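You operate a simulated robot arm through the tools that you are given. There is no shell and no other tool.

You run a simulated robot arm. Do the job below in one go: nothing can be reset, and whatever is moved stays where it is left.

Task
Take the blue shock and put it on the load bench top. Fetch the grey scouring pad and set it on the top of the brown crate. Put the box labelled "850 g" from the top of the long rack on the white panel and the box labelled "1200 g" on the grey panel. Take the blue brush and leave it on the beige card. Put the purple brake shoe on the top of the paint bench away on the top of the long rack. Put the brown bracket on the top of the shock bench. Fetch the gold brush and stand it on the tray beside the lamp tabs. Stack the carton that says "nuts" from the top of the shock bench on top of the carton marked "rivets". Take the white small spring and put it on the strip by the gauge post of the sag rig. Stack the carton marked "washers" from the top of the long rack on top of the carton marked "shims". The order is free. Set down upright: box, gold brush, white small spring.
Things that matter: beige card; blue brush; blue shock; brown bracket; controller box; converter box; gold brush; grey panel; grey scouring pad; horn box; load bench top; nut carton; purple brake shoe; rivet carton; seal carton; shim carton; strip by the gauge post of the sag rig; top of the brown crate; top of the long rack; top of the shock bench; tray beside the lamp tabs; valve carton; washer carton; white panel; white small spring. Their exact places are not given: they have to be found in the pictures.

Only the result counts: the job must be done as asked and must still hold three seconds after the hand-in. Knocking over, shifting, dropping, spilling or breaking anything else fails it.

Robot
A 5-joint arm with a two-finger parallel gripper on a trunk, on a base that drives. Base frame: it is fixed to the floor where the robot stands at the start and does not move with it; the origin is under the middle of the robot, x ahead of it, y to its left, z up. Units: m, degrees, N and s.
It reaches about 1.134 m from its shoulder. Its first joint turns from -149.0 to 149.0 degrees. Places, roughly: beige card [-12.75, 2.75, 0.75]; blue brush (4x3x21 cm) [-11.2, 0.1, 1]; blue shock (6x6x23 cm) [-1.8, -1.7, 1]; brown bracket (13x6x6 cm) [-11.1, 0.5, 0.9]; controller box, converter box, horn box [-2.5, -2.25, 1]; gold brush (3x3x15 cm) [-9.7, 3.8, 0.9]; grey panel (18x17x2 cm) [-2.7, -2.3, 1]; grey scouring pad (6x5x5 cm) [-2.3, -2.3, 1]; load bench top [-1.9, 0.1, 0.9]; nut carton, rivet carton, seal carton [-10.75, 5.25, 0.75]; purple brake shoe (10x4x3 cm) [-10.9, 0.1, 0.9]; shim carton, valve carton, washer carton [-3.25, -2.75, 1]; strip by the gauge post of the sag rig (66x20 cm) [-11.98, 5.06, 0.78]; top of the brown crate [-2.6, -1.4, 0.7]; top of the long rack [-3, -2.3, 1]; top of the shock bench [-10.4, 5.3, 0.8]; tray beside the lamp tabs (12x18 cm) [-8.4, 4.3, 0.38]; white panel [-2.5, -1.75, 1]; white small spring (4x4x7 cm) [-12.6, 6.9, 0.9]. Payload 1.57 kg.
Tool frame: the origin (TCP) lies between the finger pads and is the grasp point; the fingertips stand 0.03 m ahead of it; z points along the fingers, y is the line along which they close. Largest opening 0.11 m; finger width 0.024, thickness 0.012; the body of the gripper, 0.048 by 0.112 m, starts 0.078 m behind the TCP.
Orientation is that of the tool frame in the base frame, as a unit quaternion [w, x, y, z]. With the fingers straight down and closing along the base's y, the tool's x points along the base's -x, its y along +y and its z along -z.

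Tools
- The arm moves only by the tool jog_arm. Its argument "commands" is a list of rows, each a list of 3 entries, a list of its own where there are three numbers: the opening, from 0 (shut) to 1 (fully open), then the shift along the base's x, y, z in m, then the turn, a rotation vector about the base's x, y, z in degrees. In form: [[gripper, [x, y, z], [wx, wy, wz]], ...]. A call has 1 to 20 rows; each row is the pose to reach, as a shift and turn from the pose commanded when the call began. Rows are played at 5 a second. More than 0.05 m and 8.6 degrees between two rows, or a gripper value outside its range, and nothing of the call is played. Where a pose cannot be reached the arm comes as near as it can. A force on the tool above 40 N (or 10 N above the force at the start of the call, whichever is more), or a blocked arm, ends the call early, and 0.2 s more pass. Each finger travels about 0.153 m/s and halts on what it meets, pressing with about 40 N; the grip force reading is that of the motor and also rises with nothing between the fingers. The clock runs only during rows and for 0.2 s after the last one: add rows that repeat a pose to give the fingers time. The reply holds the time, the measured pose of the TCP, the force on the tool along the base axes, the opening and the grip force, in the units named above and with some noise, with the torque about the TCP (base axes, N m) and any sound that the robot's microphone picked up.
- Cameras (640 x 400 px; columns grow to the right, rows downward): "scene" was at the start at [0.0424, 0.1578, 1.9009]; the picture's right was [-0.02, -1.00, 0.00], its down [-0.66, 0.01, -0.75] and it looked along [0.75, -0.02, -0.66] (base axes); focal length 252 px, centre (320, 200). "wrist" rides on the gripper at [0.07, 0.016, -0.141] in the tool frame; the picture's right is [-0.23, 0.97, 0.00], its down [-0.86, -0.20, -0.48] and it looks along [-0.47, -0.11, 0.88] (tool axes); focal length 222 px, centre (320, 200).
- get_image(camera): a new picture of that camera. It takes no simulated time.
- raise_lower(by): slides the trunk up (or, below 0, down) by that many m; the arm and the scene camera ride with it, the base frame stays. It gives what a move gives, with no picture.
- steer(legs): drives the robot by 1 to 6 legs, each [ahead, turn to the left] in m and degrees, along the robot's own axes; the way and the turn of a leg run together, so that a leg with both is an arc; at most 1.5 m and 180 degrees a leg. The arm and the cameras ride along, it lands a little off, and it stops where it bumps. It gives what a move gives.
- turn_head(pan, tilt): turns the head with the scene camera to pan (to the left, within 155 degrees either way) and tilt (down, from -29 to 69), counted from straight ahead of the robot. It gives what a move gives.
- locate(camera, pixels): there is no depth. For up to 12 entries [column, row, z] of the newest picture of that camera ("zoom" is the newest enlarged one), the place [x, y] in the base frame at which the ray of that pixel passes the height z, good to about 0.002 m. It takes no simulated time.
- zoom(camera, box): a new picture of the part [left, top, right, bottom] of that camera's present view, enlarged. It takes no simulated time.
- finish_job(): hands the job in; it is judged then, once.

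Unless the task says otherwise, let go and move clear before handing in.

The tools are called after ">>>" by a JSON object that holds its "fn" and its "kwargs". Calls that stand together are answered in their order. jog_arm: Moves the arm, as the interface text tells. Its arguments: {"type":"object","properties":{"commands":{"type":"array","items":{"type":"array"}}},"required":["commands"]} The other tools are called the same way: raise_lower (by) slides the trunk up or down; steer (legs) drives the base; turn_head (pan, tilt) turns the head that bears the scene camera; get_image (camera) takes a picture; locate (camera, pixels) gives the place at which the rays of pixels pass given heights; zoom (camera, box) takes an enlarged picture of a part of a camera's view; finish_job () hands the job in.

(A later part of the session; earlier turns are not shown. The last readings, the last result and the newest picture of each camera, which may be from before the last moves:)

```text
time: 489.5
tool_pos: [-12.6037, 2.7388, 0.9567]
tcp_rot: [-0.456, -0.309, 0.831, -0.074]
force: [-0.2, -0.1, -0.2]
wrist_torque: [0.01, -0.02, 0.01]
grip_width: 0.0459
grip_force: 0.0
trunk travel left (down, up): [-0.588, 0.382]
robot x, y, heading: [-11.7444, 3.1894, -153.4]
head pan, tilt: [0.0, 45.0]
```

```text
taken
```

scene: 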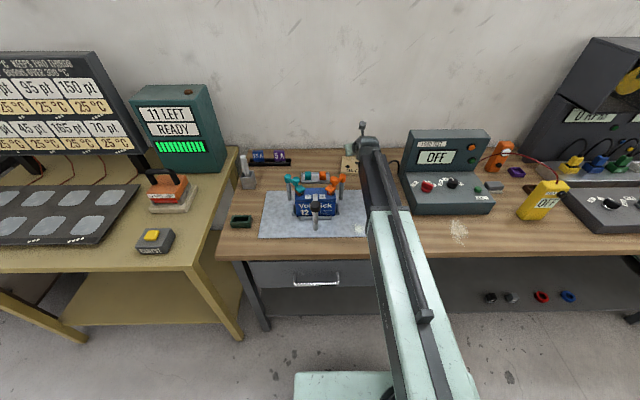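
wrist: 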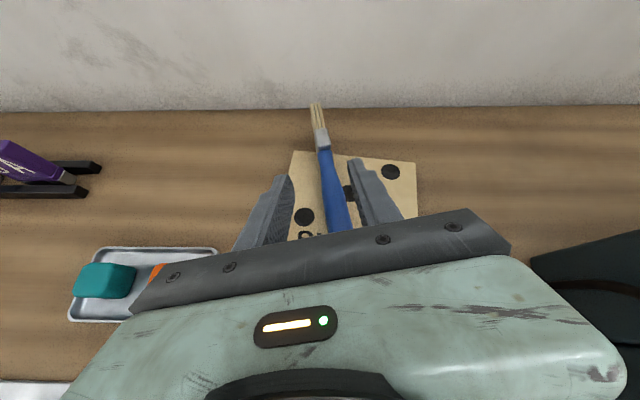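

The brush has settled flat across the card. I'll rise and inspect.

>>> {"fn": "raise_lower", "kwargs": {"by": 0.2}}

>>> {"fn": "get_image", "kwargs": {"camera": "wrist"}}

>>> {"fn": "zoom", "kwargs": {"camera": "wrist", "box": [240, 80, 460, 240]}}

```text
time: 491.7
tool_pos: [-12.6039, 2.7382, 1.1565]
tcp_rot: [-0.456, -0.308, 0.832, -0.074]
force: [0.3, -0.3, 0.6]
wrist_torque: [-0.02, 0.01, 0.0]
grip_width: 0.0461
grip_force: 0.1
trunk travel left (down, up): [-0.788, 0.182]
robot x, y, heading: [-11.7495, 3.1894, -153.3]
head pan, tilt: [0.0, 45.0]
```

```text
taken
```

wrist: 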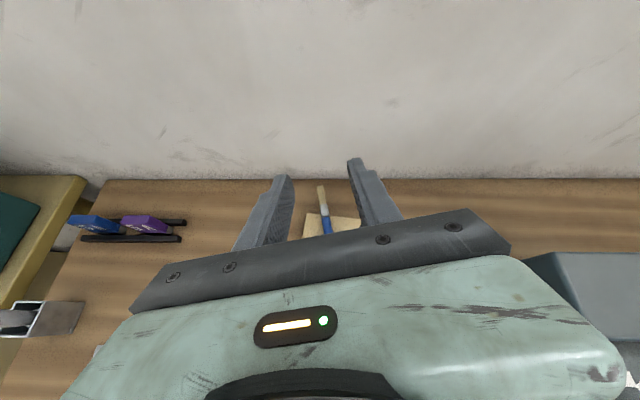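

```text
2.50 times, centred on (350, 160) of wrist
```

zoom: 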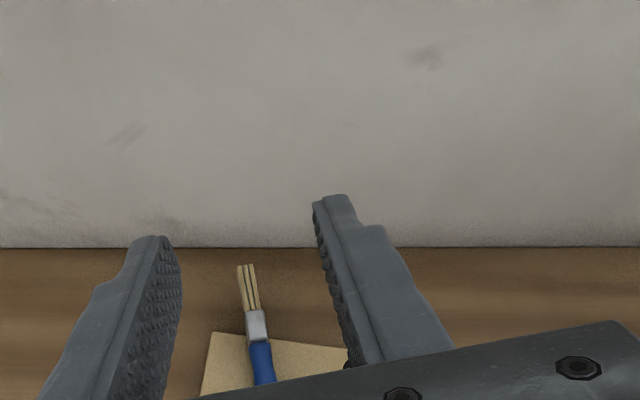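

I'll raise to the top, straighten the tool and retract to view the card with the scene camera.

>>> {"fn": "raise_lower", "kwargs": {"by": 0.182}}

>>> {"fn": "jog_arm", "kwargs": {"commands": [[0.42, [0.02, 0.01, -0.02], [3.82, -6.87, 0]], [0.42, [0.04, 0.02, -0.04], [7.64, -13.73, 0]], [0.42, [0.06, 0.03, -0.057], [11.46, -20.6, 0]], [0.42, [0.08, 0.04, -0.072], [15.28, -27.46, 0]], [0.42, [0.1, 0.05, -0.085], [19.1, -34.3, 0]], [0.42, [0.13, 0.06, -0.095], [22.92, -41.2, 0]], [0.42, [0.16, 0.075, -0.1015], [26.74, -48.06, 0]], [0.42, [0.19, 0.09, -0.1015], [26.74, -48.06, 0]], [0.42, [0.23, 0.11, -0.1015], [26.74, -48.06, 0]], [0.42, [0.27, 0.13, -0.1015], [26.74, -48.06, 0]], [0.42, [0.31, 0.15, -0.1015], [26.74, -48.06, 0]], [0.42, [0.31, 0.15, -0.1015], [26.74, -48.06, 0]]]}}

>>> {"fn": "get_image", "kwargs": {"camera": "scene"}}

>>> {"fn": "zoom", "kwargs": {"camera": "scene", "box": [300, 180, 400, 260]}}

```text
time: 493.7
tool_pos: [-12.6049, 2.7383, 1.3386]
tcp_rot: [-0.456, -0.308, 0.831, -0.074]
force: [-0.3, -0.1, 0.0]
wrist_torque: [-0.05, -0.01, 0.0]
grip_width: 0.0462
grip_force: 0.1
trunk travel left (down, up): [-0.97, 0.0]
robot x, y, heading: [-11.7472, 3.1915, -153.6]
head pan, tilt: [0.0, 45.0]
```

```text
time: 496.3
tool_pos: [-12.2945, 2.8862, 1.2363]
tcp_rot: [0.0, -0.346, 0.938, -0.004]
force: [-0.7, 0.0, -0.4]
wrist_torque: [0.01, -0.02, 0.01]
grip_width: 0.046
grip_force: 0.1
out of reach, approached as far as the arm can: row 1, 2, 3, 4, 5, 6
trunk travel left (down, up): [-0.97, 0.0]
robot x, y, heading: [-11.7449, 3.19, -153.3]
head pan, tilt: [0.0, 45.0]
```

```text
taken
```

scene: 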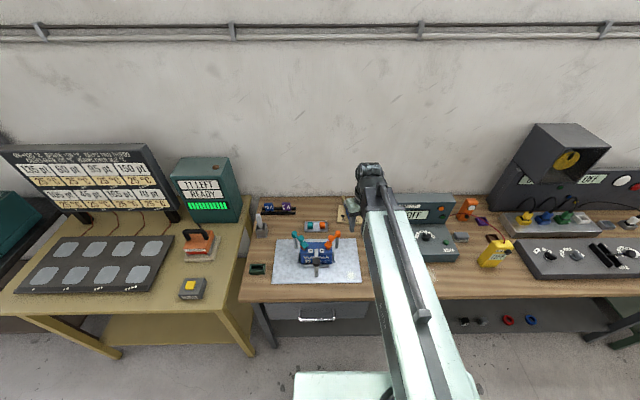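

```text
5.00 times, centred on (350, 220) of scene
```

zoom: 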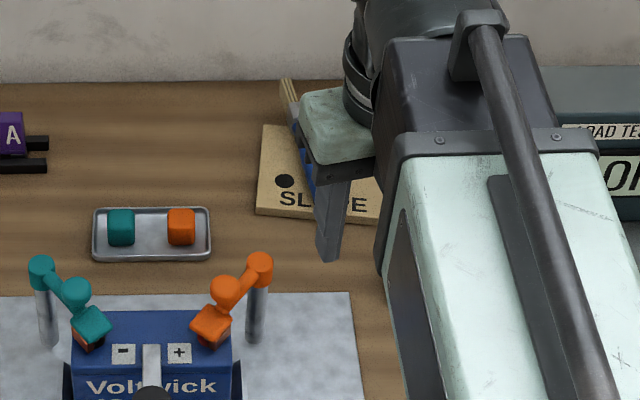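

>>> {"fn": "jog_arm", "kwargs": {"commands": [[0.42, [-0.01, 0.045, 0], [0, 0, 0]], [0.42, [-0.02, 0.09, 0], [0, 0, 0]], [0.42, [-0.025, 0.135, 0], [0, 0, 0]], [0.42, [-0.03, 0.18, 0], [0, 0, 0]], [0.42, [-0.03, 0.22, 0], [0, 0, 0]], [0.42, [-0.03, 0.22, 0], [0, 0, 0]]]}}

>>> {"fn": "get_image", "kwargs": {"camera": "scene"}}

>>> {"fn": "zoom", "kwargs": {"camera": "scene", "box": [300, 180, 400, 260]}}

```text
time: 497.7
tool_pos: [-12.3242, 3.1074, 1.236]
tcp_rot: [0.0, -0.346, 0.938, -0.003]
force: [0.1, 0.4, 0.6]
wrist_torque: [-0.02, -0.02, 0.04]
grip_width: 0.0464
grip_force: 0.1
trunk travel left (down, up): [-0.97, 0.0]
robot x, y, heading: [-11.745, 3.1873, -153.1]
head pan, tilt: [0.0, 45.0]
```

```text
taken
```

scene: 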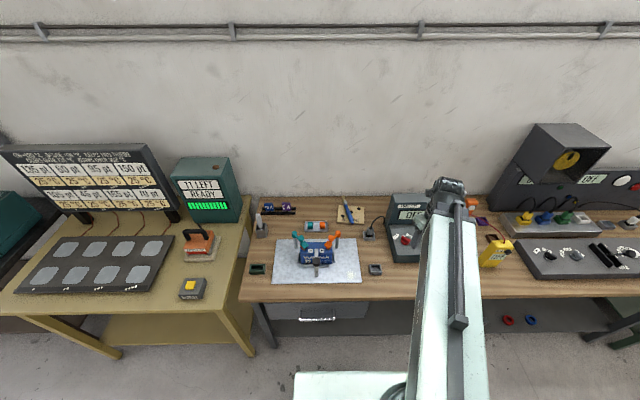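

```text
5.00 times, centred on (350, 220) of scene
```

zoom: 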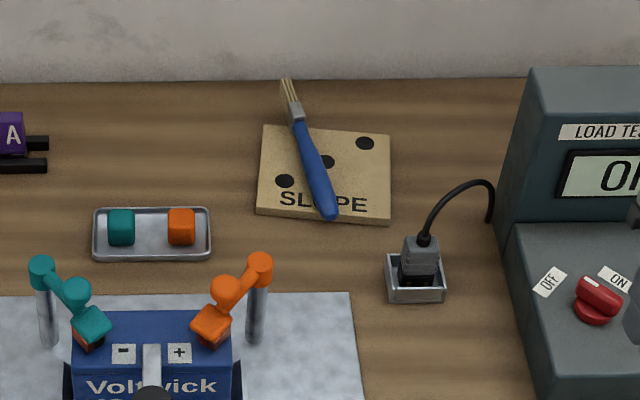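

The brush rests fully on the SLOPE card. Next is the brown bracket: I'll unwind the wrist, back off and return to the paint bench.

>>> {"fn": "jog_arm", "kwargs": {"commands": [[1, [0.001, -0.01, 0], [0, 0, 8.5]], [1, [0.003, -0.02, 0], [0, 0, 17]], [1, [0.004, -0.03, 0], [0, 0, 25.5]], [1, [0.005, -0.04, 0], [0, 0, 34]], [1, [0.007, -0.05, 0], [0, 0, 42.5]], [1, [0.008, -0.06, 0], [0, 0, 51]], [1, [0.009, -0.07, 0], [0, 0, 59.5]], [1, [0.011, -0.08, 0], [0, 0, 68]], [1, [0.012, -0.09, 0], [0, 0, 76.5]], [1, [0.013, -0.1, 0], [0, 0, 85]], [1, [0.015, -0.11, 0], [0, 0, 93.5]], [1, [0.016, -0.12, 0], [0, 0, 102]], [1, [0.018, -0.13, 0], [0, 0, 110.5]], [1, [0.019, -0.14, 0], [0, 0, 119]], [1, [0.02, -0.15, 0], [0, 0, 127.5]], [1, [0.022, -0.16, 0], [0, 0, 136]], [1, [0.023, -0.17, 0], [0, 0, 144.5]], [1, [0.024, -0.18, 0], [0, 0, 153]], [1, [0.026, -0.19, 0], [0, 0, 161.5]], [1, [0.027, -0.2, 0], [0, 0, 168]]]}}

>>> {"fn": "steer", "kwargs": {"legs": [[-0.27, 0], [0, 90], [1.4, 0], [1.27, 0], [0, -90]]}}

>>> {"fn": "get_image", "kwargs": {"camera": "scene"}}

>>> {"fn": "get_image", "kwargs": {"camera": "wrist"}}

```text
time: 501.9
tool_pos: [-12.2972, 2.9057, 1.2367]
tcp_rot: [-0.003, 0.969, 0.247, 0.0]
force: [0.5, -1.2, -0.1]
wrist_torque: [0.01, -0.01, -0.02]
grip_width: 0.1101
grip_force: 0.0
trunk travel left (down, up): [-0.97, 0.0]
robot x, y, heading: [-11.7472, 3.1888, -153.5]
head pan, tilt: [0.0, 45.0]
```

```text
time: 523.0
tool_pos: [-10.576, 0.4546, 1.2367]
tcp_rot: [-0.003, 0.853, 0.523, 0.0]
force: [-0.1, -0.6, 0.1]
wrist_torque: [0.03, 0.02, 0.0]
grip_width: 0.11
grip_force: 0.0
trunk travel left (down, up): [-0.97, 0.0]
robot x, y, heading: [-10.2809, 1.002, -119.0]
head pan, tilt: [0.0, 45.0]
stopped in leg 5: the robot was blocked; the commanded pose is now the measured one
```

```text
taken
```

scene: 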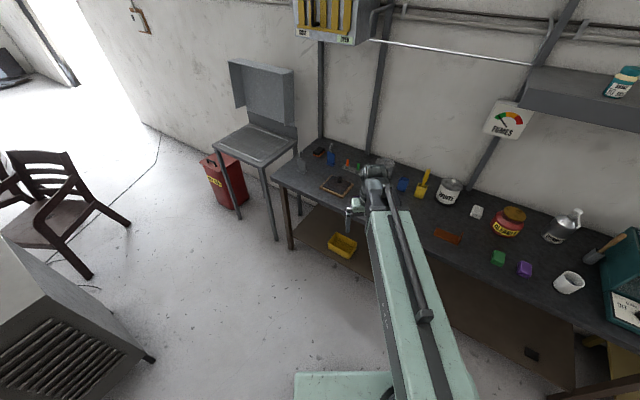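

```text
taken
```

wrist: 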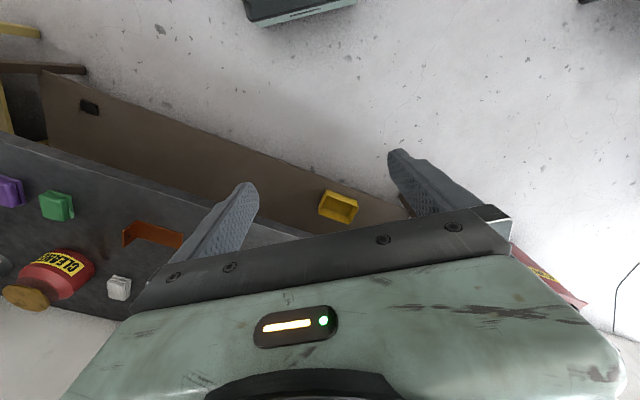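

The turn was blocked at −119°, probably by the green trolley behind me. I'll look back at it.

>>> {"fn": "turn_head", "kwargs": {"pan": 150, "tilt": 45}}

>>> {"fn": "get_image", "kwargs": {"camera": "scene"}}

>>> {"fn": "turn_head", "kwargs": {"pan": -150, "tilt": 45}}

>>> {"fn": "get_image", "kwargs": {"camera": "scene"}}

```text
time: 525.3
tool_pos: [-10.5766, 0.4572, 1.2378]
tcp_rot: [-0.004, 0.853, 0.521, -0.001]
force: [0.3, 0.6, 0.1]
wrist_torque: [-0.03, 0.0, 0.01]
grip_width: 0.1101
grip_force: 0.1
trunk travel left (down, up): [-0.97, 0.0]
robot x, y, heading: [-10.2816, 0.9982, -118.9]
head pan, tilt: [150.0, 45.0]
```

```text
taken
```

scene: 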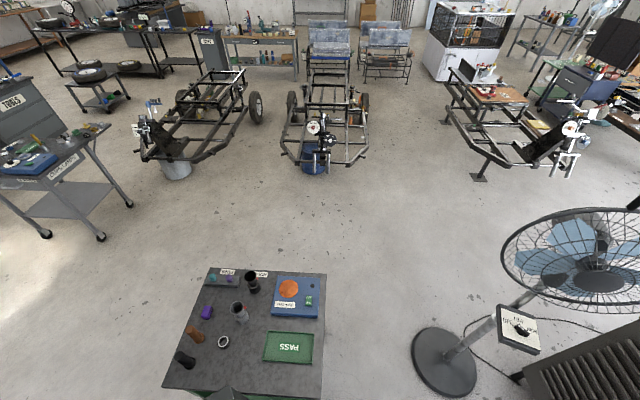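

```text
time: 529.4
tool_pos: [-10.5753, 0.4541, 1.2354]
tcp_rot: [-0.003, 0.853, 0.522, -0.001]
force: [-0.8, 0.6, 0.6]
wrist_torque: [0.04, 0.06, -0.03]
grip_width: 0.1099
grip_force: 0.1
trunk travel left (down, up): [-0.97, 0.0]
robot x, y, heading: [-10.2815, 1.0017, -118.9]
head pan, tilt: [-150.0, 45.0]
```

```text
taken
```

scene: 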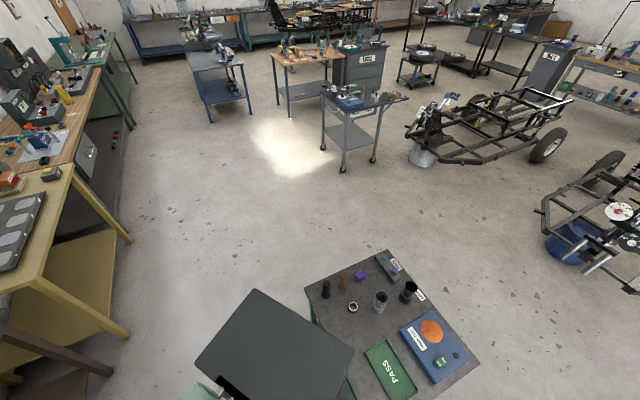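

The rear box touches the trolley's corner; its items are all upright. I'll turn back left to free it and check the trolley's position.

>>> {"fn": "steer", "kwargs": {"legs": [[0, 22], [0.35, 0]]}}

>>> {"fn": "get_image", "kwargs": {"camera": "scene"}}

```text
time: 532.8
tool_pos: [-10.3922, 0.0411, 1.2357]
tcp_rot: [-0.004, 0.74, 0.673, -0.003]
force: [0.0, -0.4, -0.4]
wrist_torque: [0.02, 0.01, 0.0]
grip_width: 0.11
grip_force: 0.1
trunk travel left (down, up): [-0.97, 0.0]
robot x, y, heading: [-10.3183, 0.6584, -97.4]
head pan, tilt: [-150.0, 45.0]
```

```text
taken
```

scene: 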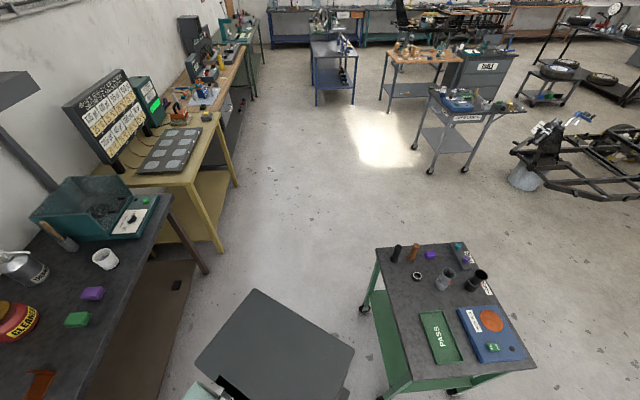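

>>> {"fn": "locate", "kwargs": {"camera": "scene", "pixels": [[364, 312, 0.0], [376, 248, 0.8], [463, 242, 0.8], [536, 366, 0.8], [386, 378, 0.8]]}}

>>> {"fn": "zoom", "kwargs": {"camera": "scene", "box": [350, 220, 550, 400]}}

```text
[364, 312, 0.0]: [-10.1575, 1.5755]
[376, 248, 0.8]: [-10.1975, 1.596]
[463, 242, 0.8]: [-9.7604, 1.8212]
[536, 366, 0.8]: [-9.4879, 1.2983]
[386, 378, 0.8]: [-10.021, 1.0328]
```

```text
2.22 times, centred on (450, 310) of scene
```

zoom: 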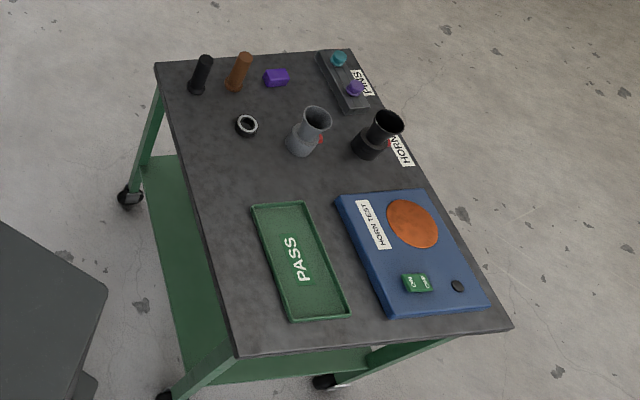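

The trolley is where it was (its corner at (−9.76,1.82) matches). I'll move a little away from it and then face the bench.

>>> {"fn": "steer", "kwargs": {"legs": [[0.16, 0], [0, -54]]}}

>>> {"fn": "turn_head", "kwargs": {"pan": -15, "tilt": 45}}

>>> {"fn": "get_image", "kwargs": {"camera": "scene"}}

>>> {"fn": "get_image", "kwargs": {"camera": "wrist"}}

```text
time: 536.6
tool_pos: [-10.8711, 0.1807, 1.2367]
tcp_rot: [-0.004, 0.963, 0.269, 0.0]
force: [0.3, 0.5, 0.3]
wrist_torque: [0.01, -0.03, -0.03]
grip_width: 0.1102
grip_force: 0.0
trunk travel left (down, up): [-0.97, 0.0]
robot x, y, heading: [-10.3351, 0.4863, -150.9]
head pan, tilt: [-150.0, 45.0]
```

```text
time: 538.8
tool_pos: [-10.8733, 0.1791, 1.2376]
tcp_rot: [-0.002, 0.963, 0.269, 0.001]
force: [0.1, -0.5, -0.5]
wrist_torque: [-0.01, 0.0, 0.0]
grip_width: 0.11
grip_force: 0.0
trunk travel left (down, up): [-0.97, 0.0]
robot x, y, heading: [-10.3385, 0.4911, -150.9]
head pan, tilt: [-15.0, 45.0]
```

```text
taken
```

scene: 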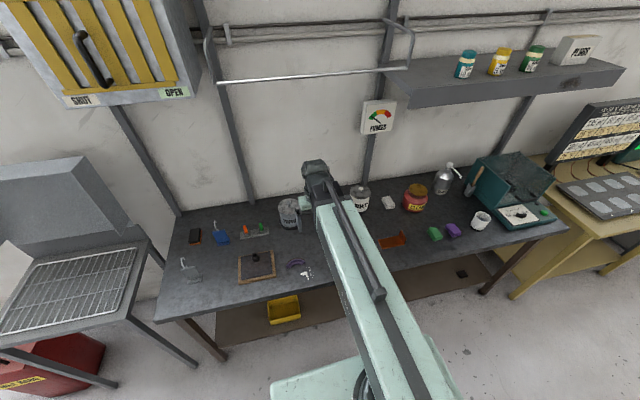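

```text
taken
```

wrist: 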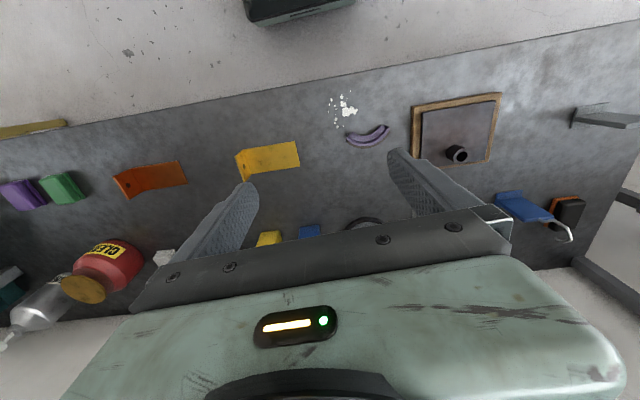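

The brown bracket is at scene (392,240) and wrist (150,178). I'll zoom for its geometry.

>>> {"fn": "zoom", "kwargs": {"camera": "scene", "box": [350, 210, 430, 265]}}

>>> {"fn": "zoom", "kwargs": {"camera": "wrist", "box": [100, 140, 220, 220]}}

```text
7.27 times, centred on (390, 238) of scene
```

zoom: 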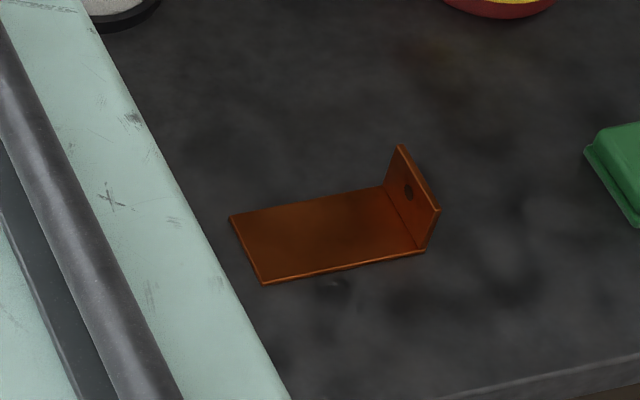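

```text
5.00 times, centred on (160, 180) of wrist
```

zoom: 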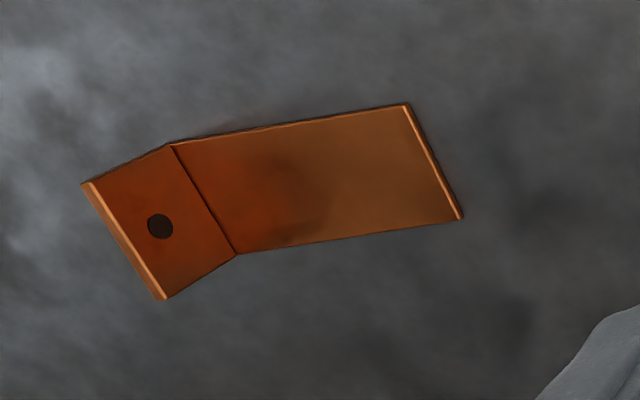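

I'll pinch the bracket's upright lip. Locating lip base and top edge in both views:

>>> {"fn": "locate", "kwargs": {"camera": "wrist", "pixels": [[130, 169, 0.878], [143, 190.6, 0.878], [112.6, 176.6, 0.935], [129, 199.6, 0.935], [177, 161, 0.878], [188, 183.5, 0.878]]}}

>>> {"fn": "locate", "kwargs": {"camera": "scene", "pixels": [[399, 236.2, 0.878], [404.4, 244.5, 0.878], [401, 230.4, 0.935], [406.4, 239.2, 0.935], [377.7, 240.2, 0.878], [382, 249.4, 0.878]]}}

```text
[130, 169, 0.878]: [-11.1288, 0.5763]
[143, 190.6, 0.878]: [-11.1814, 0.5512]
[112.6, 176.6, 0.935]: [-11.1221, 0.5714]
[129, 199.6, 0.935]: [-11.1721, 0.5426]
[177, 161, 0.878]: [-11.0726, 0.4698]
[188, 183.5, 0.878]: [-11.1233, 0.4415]
```

```text
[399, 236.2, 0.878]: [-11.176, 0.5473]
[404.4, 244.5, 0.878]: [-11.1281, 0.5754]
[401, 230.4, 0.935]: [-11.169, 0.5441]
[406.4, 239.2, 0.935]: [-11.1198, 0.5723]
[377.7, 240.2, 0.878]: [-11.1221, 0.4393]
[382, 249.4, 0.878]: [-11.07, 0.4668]
```

Both cameras agree: the lip stands at (−11.150,0.560), normal at 118°. I'll move over it with a half-open gripper.

>>> {"fn": "jog_arm", "kwargs": {"commands": [[0.7, [-0.028, 0.038, 0], [0, 0, 0]], [0.7, [-0.055, 0.076, 0], [0, 0, 0]], [0.7, [-0.083, 0.114, 0], [0, 0, 0]], [0.7, [-0.111, 0.152, 0], [0, 0, 0]], [0.7, [-0.138, 0.19, 0], [0, 0, -3]], [0.7, [-0.166, 0.228, 0], [0, 0, -3]], [0.7, [-0.194, 0.267, 0], [0, 0, -3]], [0.7, [-0.222, 0.305, 0], [0, 0, -3]], [0.7, [-0.249, 0.343, 0], [0, 0, -3]], [0.7, [-0.277, 0.381, 0], [0, 0, -3]], [0.7, [-0.277, 0.381, 0], [0, 0, -3]]]}}

>>> {"fn": "raise_lower", "kwargs": {"by": -0.15}}

>>> {"fn": "get_image", "kwargs": {"camera": "wrist"}}

>>> {"fn": "zoom", "kwargs": {"camera": "wrist", "box": [240, 90, 400, 200]}}

```text
time: 541.2
tool_pos: [-11.1524, 0.5613, 1.2373]
tcp_rot: [-0.004, 0.97, 0.243, 0.001]
force: [0.5, -0.4, 0.1]
wrist_torque: [0.02, 0.0, -0.02]
grip_width: 0.0766
grip_force: 0.1
trunk travel left (down, up): [-0.97, 0.0]
robot x, y, heading: [-10.3333, 0.4884, -150.7]
head pan, tilt: [-15.0, 45.0]
```

```text
time: 542.9
tool_pos: [-11.1526, 0.5607, 1.0874]
tcp_rot: [-0.003, 0.97, 0.244, 0.0]
force: [0.4, 1.0, 0.6]
wrist_torque: [-0.03, 0.01, -0.01]
grip_width: 0.0771
grip_force: 0.0
trunk travel left (down, up): [-0.82, 0.15]
robot x, y, heading: [-10.3361, 0.4847, -150.8]
head pan, tilt: [-15.0, 45.0]
```

```text
taken
```

wrist: 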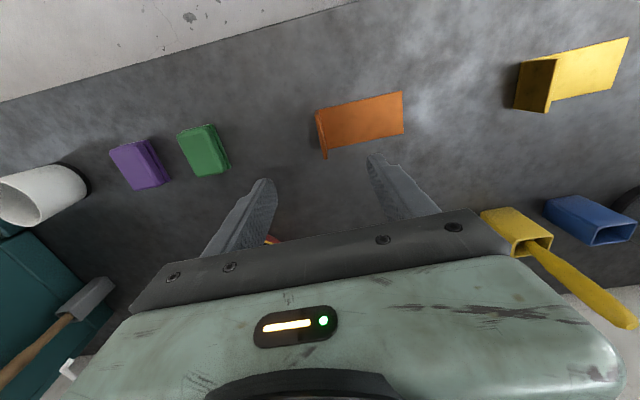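

```text
3.64 times, centred on (320, 145) of wrist
```

zoom: 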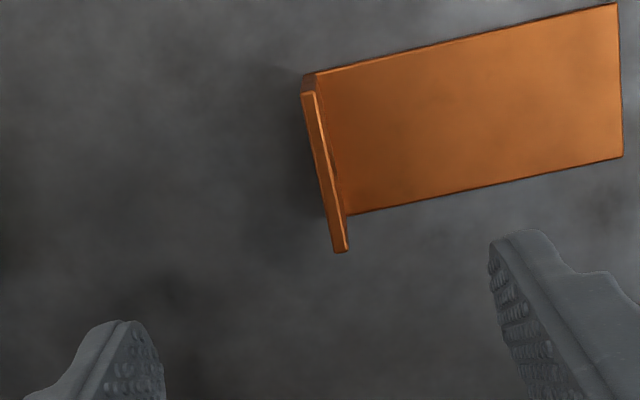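

>>> {"fn": "locate", "kwargs": {"camera": "wrist", "pixels": [[321.4, 137.3, 0.935], [317.5, 118, 0.935], [326.5, 157, 0.935]]}}

>>> {"fn": "locate", "kwargs": {"camera": "scene", "pixels": [[415, 187, 1.0], [415, 210, 0.875], [389, 205, 0.9]]}}

>>> {"fn": "get_image", "kwargs": {"camera": "scene"}}

```text
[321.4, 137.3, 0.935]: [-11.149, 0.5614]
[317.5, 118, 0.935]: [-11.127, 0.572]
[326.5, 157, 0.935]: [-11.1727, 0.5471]
```

```text
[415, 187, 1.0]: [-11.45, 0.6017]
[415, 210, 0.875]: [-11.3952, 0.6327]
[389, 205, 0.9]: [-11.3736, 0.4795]
```

```text
taken
```

scene: 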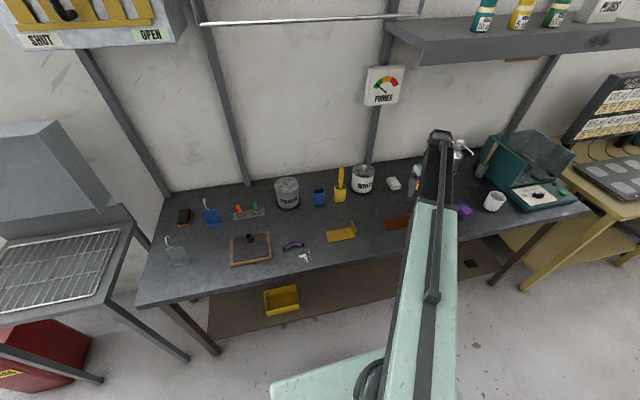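

The TCP is right over the lip and the jar is 26 cm away. I'll lower to z≈0.92 and pinch.

>>> {"fn": "raise_lower", "kwargs": {"by": -0.166}}

>>> {"fn": "jog_arm", "kwargs": {"commands": [[0.5, [0, 0, 0], [0, 0, 0]], [0.3, [0, 0, 0], [0, 0, 0]], [0.15, [0, 0, 0], [0, 0, 0]], [0, [0, 0, 0], [0, 0, 0]], [0, [0, 0, 0], [0, 0, 0]], [0, [0, 0, 0], [0, 0, 0]]]}}

>>> {"fn": "raise_lower", "kwargs": {"by": 0.03}}

>>> {"fn": "get_image", "kwargs": {"camera": "wrist"}}

```text
time: 544.8
tool_pos: [-11.1516, 0.5622, 0.9215]
tcp_rot: [-0.003, 0.97, 0.244, 0.0]
force: [0.1, 0.5, -0.3]
wrist_torque: [-0.02, -0.02, -0.01]
grip_width: 0.0771
grip_force: 0.0
trunk travel left (down, up): [-0.654, 0.316]
robot x, y, heading: [-10.3325, 0.4918, -150.8]
head pan, tilt: [-15.0, 45.0]
```

```text
time: 546.2
tool_pos: [-11.153, 0.5615, 0.9206]
tcp_rot: [-0.003, 0.97, 0.244, 0.0]
force: [-1.0, -0.4, 3.0]
wrist_torque: [-0.43, -0.21, -0.19]
grip_width: 0.0059
grip_force: 26.0
trunk travel left (down, up): [-0.654, 0.316]
robot x, y, heading: [-10.3356, 0.4886, -150.7]
head pan, tilt: [-15.0, 45.0]
```

```text
time: 547.0
tool_pos: [-11.1528, 0.5601, 0.9515]
tcp_rot: [-0.003, 0.97, 0.244, 0.0]
force: [-0.1, -0.3, -0.4]
wrist_torque: [0.07, 0.03, 0.04]
grip_width: 0.0058
grip_force: 25.6
trunk travel left (down, up): [-0.684, 0.286]
robot x, y, heading: [-10.3338, 0.4873, -151.2]
head pan, tilt: [-15.0, 45.0]
```

```text
taken
```

wrist: 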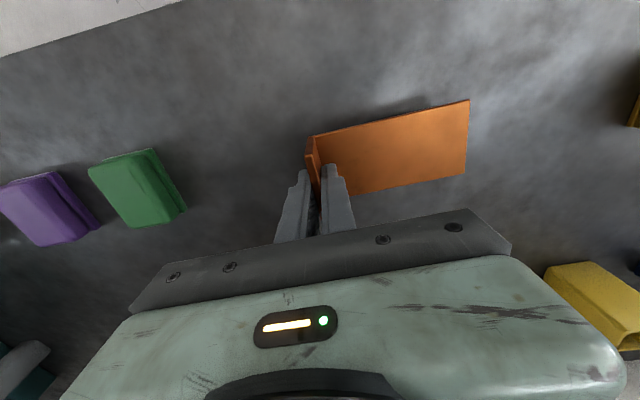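

The bracket is held by its lip. I'll raise, retract and drive up the aisle toward the shock bench.

>>> {"fn": "raise_lower", "kwargs": {"by": 0.286}}

>>> {"fn": "jog_arm", "kwargs": {"commands": [[0, [0.043, -0.02, 0], [0, 0, 0]], [0, [0.086, -0.04, 0], [0, 0, 0]], [0, [0.129, -0.06, 0], [0, 0, 0]], [0, [0.172, -0.08, 0], [0, 0, 0]], [0, [0.2, -0.1, 0], [0, 0, 0]], [0, [0.2, -0.1, 0], [0, 0, 0]]]}}

>>> {"fn": "steer", "kwargs": {"legs": [[0, -92], [1.4, 0]]}}

>>> {"fn": "turn_head", "kwargs": {"pan": -15, "tilt": 25}}

>>> {"fn": "get_image", "kwargs": {"camera": "scene"}}

>>> {"fn": "get_image", "kwargs": {"camera": "wrist"}}

```text
time: 549.9
tool_pos: [-11.1528, 0.5616, 1.236]
tcp_rot: [-0.003, 0.97, 0.244, 0.001]
force: [0.3, -0.8, -1.1]
wrist_torque: [0.04, 0.04, 0.02]
grip_width: 0.0057
grip_force: 25.7
trunk travel left (down, up): [-0.97, 0.0]
robot x, y, heading: [-10.3337, 0.4888, -150.9]
head pan, tilt: [-15.0, 45.0]
```

```text
time: 551.2
tool_pos: [-10.9533, 0.4633, 1.2369]
tcp_rot: [-0.003, 0.97, 0.243, 0.0]
force: [0.2, -1.1, -1.7]
wrist_torque: [0.07, 0.01, -0.02]
grip_width: 0.0057
grip_force: 25.2
trunk travel left (down, up): [-0.97, 0.0]
robot x, y, heading: [-10.3362, 0.4892, -150.8]
head pan, tilt: [-15.0, 45.0]
```

```text
time: 562.1
tool_pos: [-11.0472, 2.3304, 1.2373]
tcp_rot: [-0.002, 0.859, -0.512, 0.002]
force: [0.2, -0.1, -1.4]
wrist_torque: [0.01, -0.04, -0.02]
grip_width: 0.0056
grip_force: 25.6
trunk travel left (down, up): [-0.97, 0.0]
robot x, y, heading: [-11.0244, 1.7094, 118.7]
head pan, tilt: [-15.0, 45.0]
```

```text
time: 562.9
tool_pos: [-11.0472, 2.3289, 1.2365]
tcp_rot: [-0.002, 0.858, -0.513, 0.001]
force: [0.5, 0.5, -1.9]
wrist_torque: [0.04, -0.03, -0.02]
grip_width: 0.0059
grip_force: 26.3
trunk travel left (down, up): [-0.97, 0.0]
robot x, y, heading: [-11.0227, 1.7122, 119.1]
head pan, tilt: [-15.0, 25.0]
```

```text
taken
```

scene: 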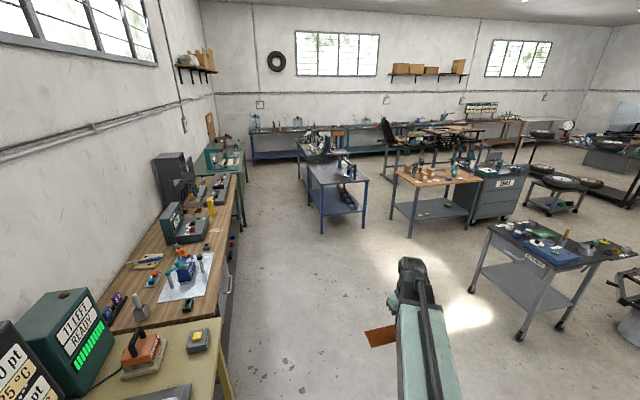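

```text
taken
```

wrist: 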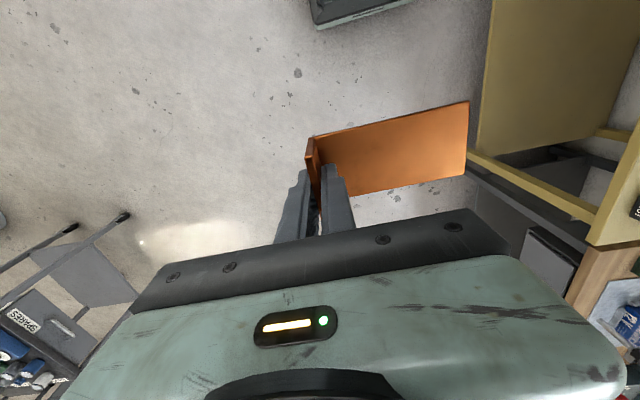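

I'll locate the feet of the wood-topped shock bench, the blue stand (sag rig) and the grey lamps trolley.

>>> {"fn": "zoom", "kwargs": {"camera": "scene", "box": [290, 130, 620, 340]}}

>>> {"fn": "locate", "kwargs": {"camera": "scene", "pixels": [[411, 263, 0.0], [392, 220, 0.0], [321, 233, 0.0], [366, 228, 0.0], [520, 338, 0.0], [560, 325, 0.0], [473, 291, 0.0], [465, 250, 0.0], [310, 206, 0.0]]}}

```text
1.90 times, centred on (455, 235) of scene
```

zoom: 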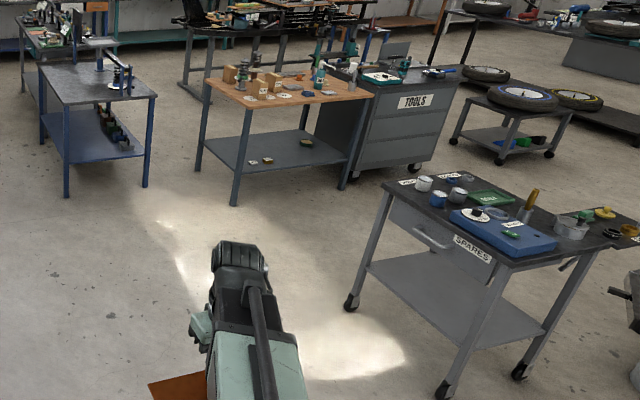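

```text
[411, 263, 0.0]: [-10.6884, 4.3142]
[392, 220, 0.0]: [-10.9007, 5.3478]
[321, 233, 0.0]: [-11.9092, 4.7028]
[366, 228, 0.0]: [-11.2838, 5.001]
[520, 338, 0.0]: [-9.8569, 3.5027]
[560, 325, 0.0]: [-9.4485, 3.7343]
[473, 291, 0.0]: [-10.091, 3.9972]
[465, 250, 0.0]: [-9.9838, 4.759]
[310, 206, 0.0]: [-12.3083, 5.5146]
```

The shock bench spans roughly u 6.7–7.5, v 8.7–9.7, the sag rig stand u 7.8–8.45, v 9.6–10.5. I'll drive to about (8.35, 8.4) for a closer view.

>>> {"fn": "steer", "kwargs": {"legs": [[0, -22], [1.4, 0], [0.5, 0], [0, -20]]}}

>>> {"fn": "turn_head", "kwargs": {"pan": 0, "tilt": 35}}

>>> {"fn": "get_image", "kwargs": {"camera": "scene"}}

>>> {"fn": "zoom", "kwargs": {"camera": "scene", "box": [300, 110, 520, 260]}}

```text
time: 574.8
tool_pos: [-10.8526, 4.1033, 1.2366]
tcp_rot: [0.0, -0.619, 0.785, -0.003]
force: [1.0, 0.3, -2.2]
wrist_torque: [-0.06, -0.04, -0.01]
grip_width: 0.0056
grip_force: 25.1
trunk travel left (down, up): [-0.97, 0.0]
robot x, y, heading: [-11.2512, 3.6221, 77.8]
head pan, tilt: [-15.0, 25.0]
```

```text
time: 575.6
tool_pos: [-10.8529, 4.1018, 1.2356]
tcp_rot: [0.002, -0.62, 0.785, -0.004]
force: [-0.6, 0.4, -2.2]
wrist_torque: [-0.01, -0.04, -0.01]
grip_width: 0.0056
grip_force: 25.5
trunk travel left (down, up): [-0.97, 0.0]
robot x, y, heading: [-11.2474, 3.6221, 77.9]
head pan, tilt: [0.0, 35.0]
```

```text
taken
```

scene: 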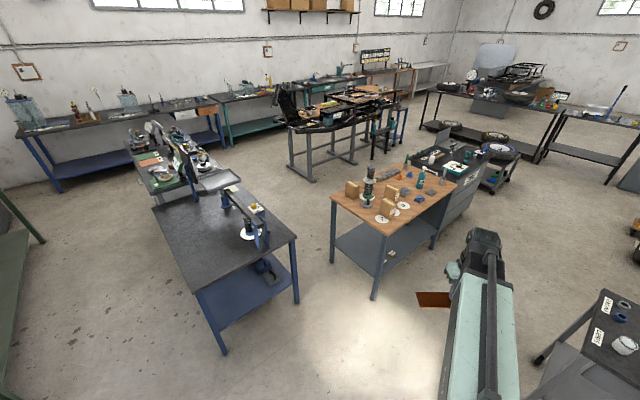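

```text
2.67 times, centred on (410, 185) of scene
```

zoom: 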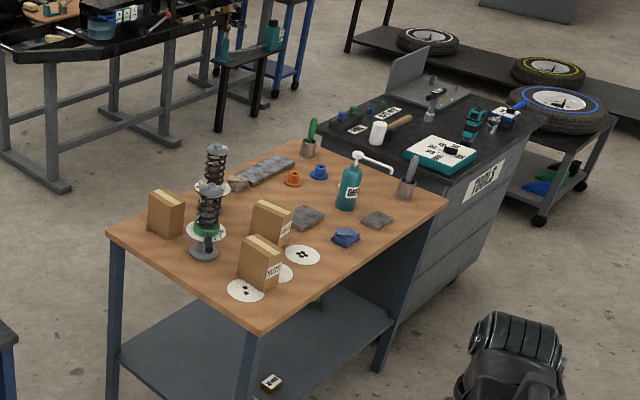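

>>> {"fn": "locate", "kwargs": {"camera": "scene", "pixels": [[330.2, 197.4, 0.85], [385.7, 234.8, 0.85], [456.8, 186.9, 0.85], [402.5, 162.5, 0.85], [374, 298, 0.0], [332, 262, 0.0], [222, 352, 0.0], [297, 302, 0.0], [297, 238, 0.85], [195, 290, 0.85], [536, 362, 0.0]]}}

```text
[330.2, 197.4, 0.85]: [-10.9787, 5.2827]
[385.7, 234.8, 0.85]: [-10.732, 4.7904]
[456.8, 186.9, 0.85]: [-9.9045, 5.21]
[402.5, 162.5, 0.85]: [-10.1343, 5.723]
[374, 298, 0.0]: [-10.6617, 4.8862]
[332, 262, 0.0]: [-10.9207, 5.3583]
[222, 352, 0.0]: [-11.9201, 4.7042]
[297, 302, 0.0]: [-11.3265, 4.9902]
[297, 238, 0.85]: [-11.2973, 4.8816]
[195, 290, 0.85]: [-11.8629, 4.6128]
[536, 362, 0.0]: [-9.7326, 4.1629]
```

The shock bench is u 6.42–7.37, v 9.16–9.71. I'll work round to its left end, keeping clear of the blue stand.

>>> {"fn": "steer", "kwargs": {"legs": [[0, 31.5], [0.44, 0], [0, -61]]}}

>>> {"fn": "turn_head", "kwargs": {"pan": 0, "tilt": 50}}

>>> {"fn": "get_image", "kwargs": {"camera": "scene"}}

```text
time: 582.5
tool_pos: [-10.802, 4.2504, 1.237]
tcp_rot: [0.0, -0.387, 0.922, -0.003]
force: [0.7, -1.4, -1.0]
wrist_torque: [-0.07, 0.0, 0.0]
grip_width: 0.0055
grip_force: 25.9
trunk travel left (down, up): [-0.97, 0.0]
robot x, y, heading: [-11.3932, 4.0514, 47.3]
head pan, tilt: [0.0, 35.0]
```

```text
time: 583.2
tool_pos: [-10.8048, 4.2498, 1.2374]
tcp_rot: [0.001, -0.387, 0.922, -0.004]
force: [-0.1, -0.1, -2.0]
wrist_torque: [-0.03, -0.02, -0.01]
grip_width: 0.0057
grip_force: 25.6
trunk travel left (down, up): [-0.97, 0.0]
robot x, y, heading: [-11.3964, 4.0464, 47.2]
head pan, tilt: [0.0, 50.0]
```

```text
taken
```

scene: 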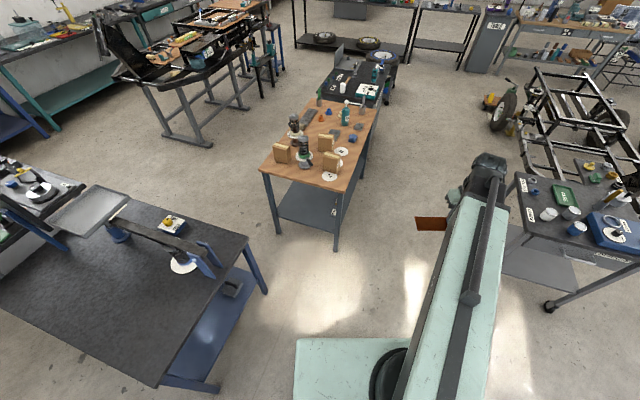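

Aligned toward the bench's left end. I'll advance 0.52 m.

>>> {"fn": "steer", "kwargs": {"legs": [[0.52, 0]]}}

>>> {"fn": "turn_head", "kwargs": {"pan": 15, "tilt": 55}}

>>> {"fn": "get_image", "kwargs": {"camera": "scene"}}

>>> {"fn": "zoom", "kwargs": {"camera": "scene", "box": [280, 60, 480, 220]}}

>>> {"fn": "get_image", "kwargs": {"camera": "wrist"}}

```text
time: 586.2
tool_pos: [-10.4572, 4.6262, 1.2377]
tcp_rot: [0.001, -0.387, 0.922, -0.004]
force: [-0.4, -0.4, -1.4]
wrist_torque: [-0.05, -0.04, -0.05]
grip_width: 0.0054
grip_force: 25.6
trunk travel left (down, up): [-0.97, 0.0]
robot x, y, heading: [-11.0478, 4.4232, 47.2]
head pan, tilt: [0.0, 50.0]
```

```text
time: 587.0
tool_pos: [-10.456, 4.6257, 1.2359]
tcp_rot: [0.0, -0.387, 0.922, -0.004]
force: [-0.4, -0.6, -0.9]
wrist_torque: [0.01, -0.04, -0.02]
grip_width: 0.0059
grip_force: 25.4
trunk travel left (down, up): [-0.97, 0.0]
robot x, y, heading: [-11.0483, 4.4261, 47.2]
head pan, tilt: [15.0, 55.0]
```

```text
taken
```

scene: 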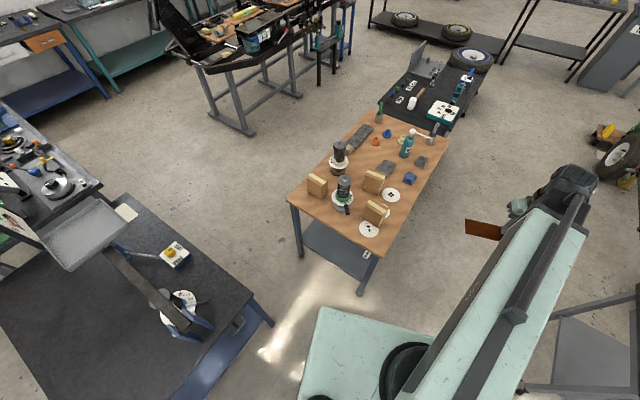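

```text
2.50 times, centred on (380, 140) of scene
```

zoom: 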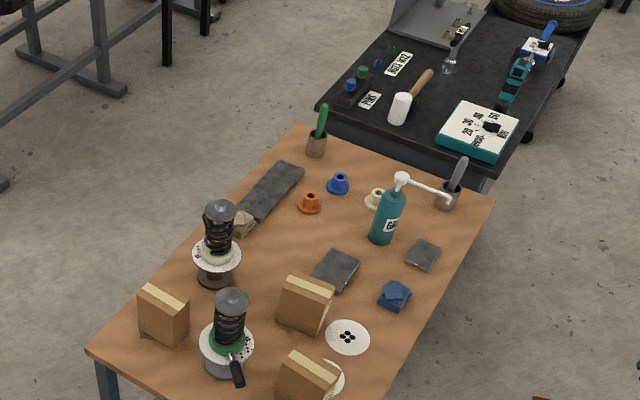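

```text
taken
```

wrist: 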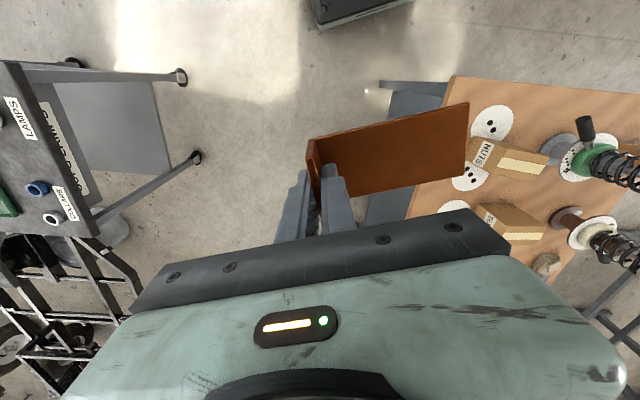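

The wrist view shows NUTS on the front carton (480,155). I'll zoom to read the others.

>>> {"fn": "zoom", "kwargs": {"camera": "wrist", "box": [430, 90, 640, 260]}}

>>> {"fn": "zoom", "kwargs": {"camera": "scene", "box": [290, 150, 410, 250]}}

```text
2.35 times, centred on (535, 175) of wrist
```

zoom: 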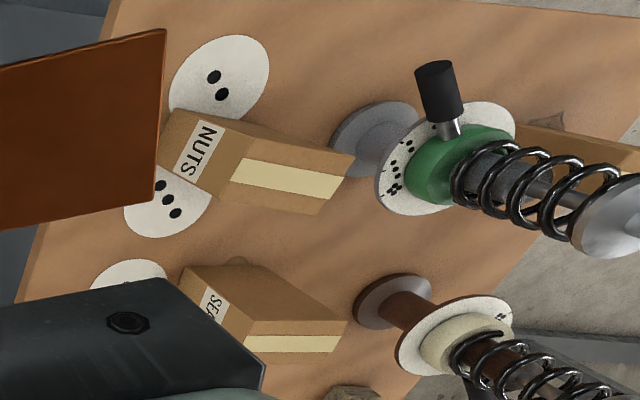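

```text
4.00 times, centred on (350, 200) of scene
```

zoom: 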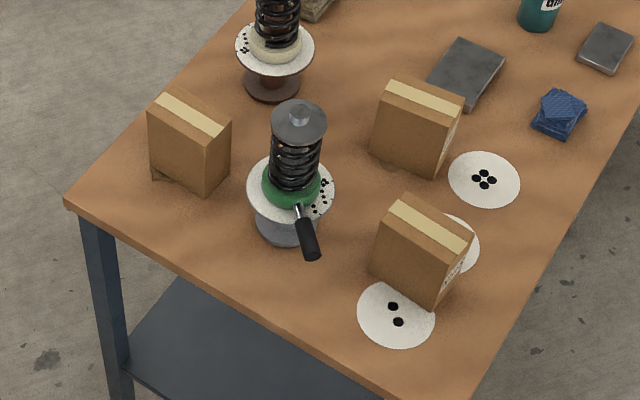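

NUTS is the front carton, SEALS the one behind; the third at the far-left corner must be RIVETS. I'll get the bench height from the two-dot disc seen in both views.

>>> {"fn": "locate", "kwargs": {"camera": "scene", "pixels": [[368.9, 228.6, 0.84], [368.9, 228.6, 0.87], [368.9, 228.6, 0.9]]}}

>>> {"fn": "locate", "kwargs": {"camera": "wrist", "pixels": [[491.4, 126.3, 0.84], [491.4, 126.3, 0.87], [491.4, 126.3, 0.9]]}}

```text
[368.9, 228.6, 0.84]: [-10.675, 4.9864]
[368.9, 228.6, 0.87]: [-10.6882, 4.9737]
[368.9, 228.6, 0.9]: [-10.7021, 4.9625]
```

```text
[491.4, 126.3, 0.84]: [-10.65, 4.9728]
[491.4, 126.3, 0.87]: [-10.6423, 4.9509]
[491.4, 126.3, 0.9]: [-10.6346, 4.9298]
```

The bench is at z≈0.80. I'll locate the items on it at that height.

>>> {"fn": "locate", "kwargs": {"camera": "scene", "pixels": [[362.5, 218.75, 0.8], [378.5, 227, 0.8], [348.5, 213.75, 0.83], [342, 211.25, 0.8], [308, 195, 0.8], [321.75, 198.5, 0.8], [286.5, 201, 0.8], [371, 248, 0.8], [327.5, 189, 0.8], [386, 250, 0.8], [340, 230, 0.8]]}}

```text
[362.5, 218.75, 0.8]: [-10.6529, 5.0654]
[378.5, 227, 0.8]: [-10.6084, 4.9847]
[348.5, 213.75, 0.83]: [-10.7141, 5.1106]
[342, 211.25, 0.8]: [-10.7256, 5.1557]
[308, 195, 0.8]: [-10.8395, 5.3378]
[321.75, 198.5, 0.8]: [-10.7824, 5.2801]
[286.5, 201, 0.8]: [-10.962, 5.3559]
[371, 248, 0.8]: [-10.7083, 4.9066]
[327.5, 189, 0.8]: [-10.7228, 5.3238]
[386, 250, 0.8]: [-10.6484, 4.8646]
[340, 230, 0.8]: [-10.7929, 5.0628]
```

The left-end strip (u≈7.22–7.28, v 9.2–9.4) is free for the bracket. I'll bring it there, plate along the bench end.

>>> {"fn": "jog_arm", "kwargs": {"commands": [[0, [-0.026, 0.037, 0], [0, 0, -6]], [0, [-0.053, 0.074, 0], [0, 0, -12]], [0, [-0.08, 0.111, 0], [0, 0, -18.4]], [0, [-0.106, 0.148, 0], [0, 0, -18.4]], [0, [-0.133, 0.185, 0], [0, 0, -18.4]], [0, [-0.159, 0.222, 0], [0, 0, -18.4]], [0, [-0.186, 0.259, 0], [0, 0, -18.4]], [0, [-0.212, 0.296, 0], [0, 0, -18.4]], [0, [-0.212, 0.296, 0], [0, 0, -18.4]]]}}

>>> {"fn": "get_image", "kwargs": {"camera": "wrist"}}

>>> {"fn": "get_image", "kwargs": {"camera": "scene"}}

```text
time: 589.0
tool_pos: [-10.6674, 4.9202, 1.2367]
tcp_rot: [0.0, -0.235, 0.972, -0.004]
force: [0.4, 0.7, -1.3]
wrist_torque: [-0.01, 0.01, -0.01]
grip_width: 0.0055
grip_force: 25.6
trunk travel left (down, up): [-0.97, 0.0]
robot x, y, heading: [-11.0501, 4.4255, 47.1]
head pan, tilt: [15.0, 55.0]
```

```text
taken
```

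wrist: 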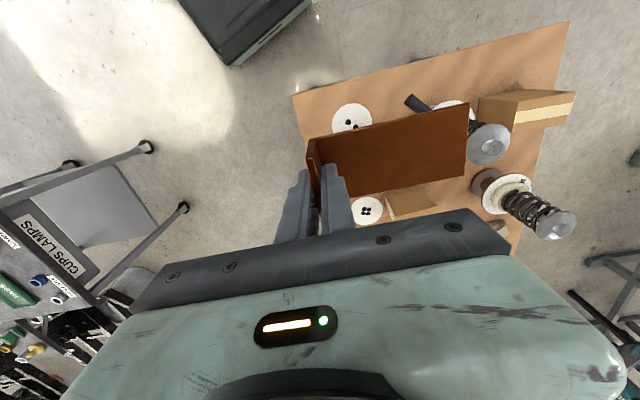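

```text
taken
```

scene: 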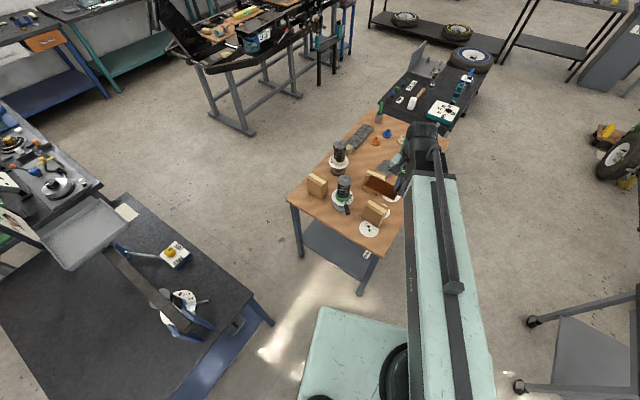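

>>> {"fn": "locate", "kwargs": {"camera": "wrist", "pixels": [[349, 122, 0.8], [293, 95, 0.8], [430, 58, 0.8], [568, 22, 0.8], [300, 140, 0.8], [412, 100, 0.83]]}}

>>> {"fn": "zoom", "kwargs": {"camera": "wrist", "box": [280, 20, 580, 240]}}

```text
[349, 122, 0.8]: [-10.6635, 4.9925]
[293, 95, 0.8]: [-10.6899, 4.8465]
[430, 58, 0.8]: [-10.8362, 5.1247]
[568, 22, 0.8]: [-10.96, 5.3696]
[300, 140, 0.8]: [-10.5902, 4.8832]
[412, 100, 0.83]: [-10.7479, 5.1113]
```

```text
1.82 times, centred on (430, 130) of wrist
```

zoom: 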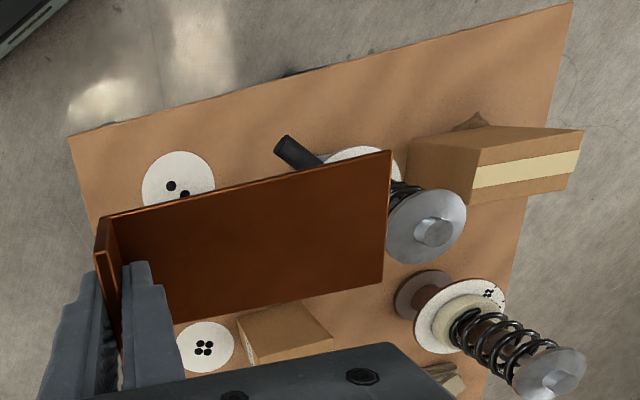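

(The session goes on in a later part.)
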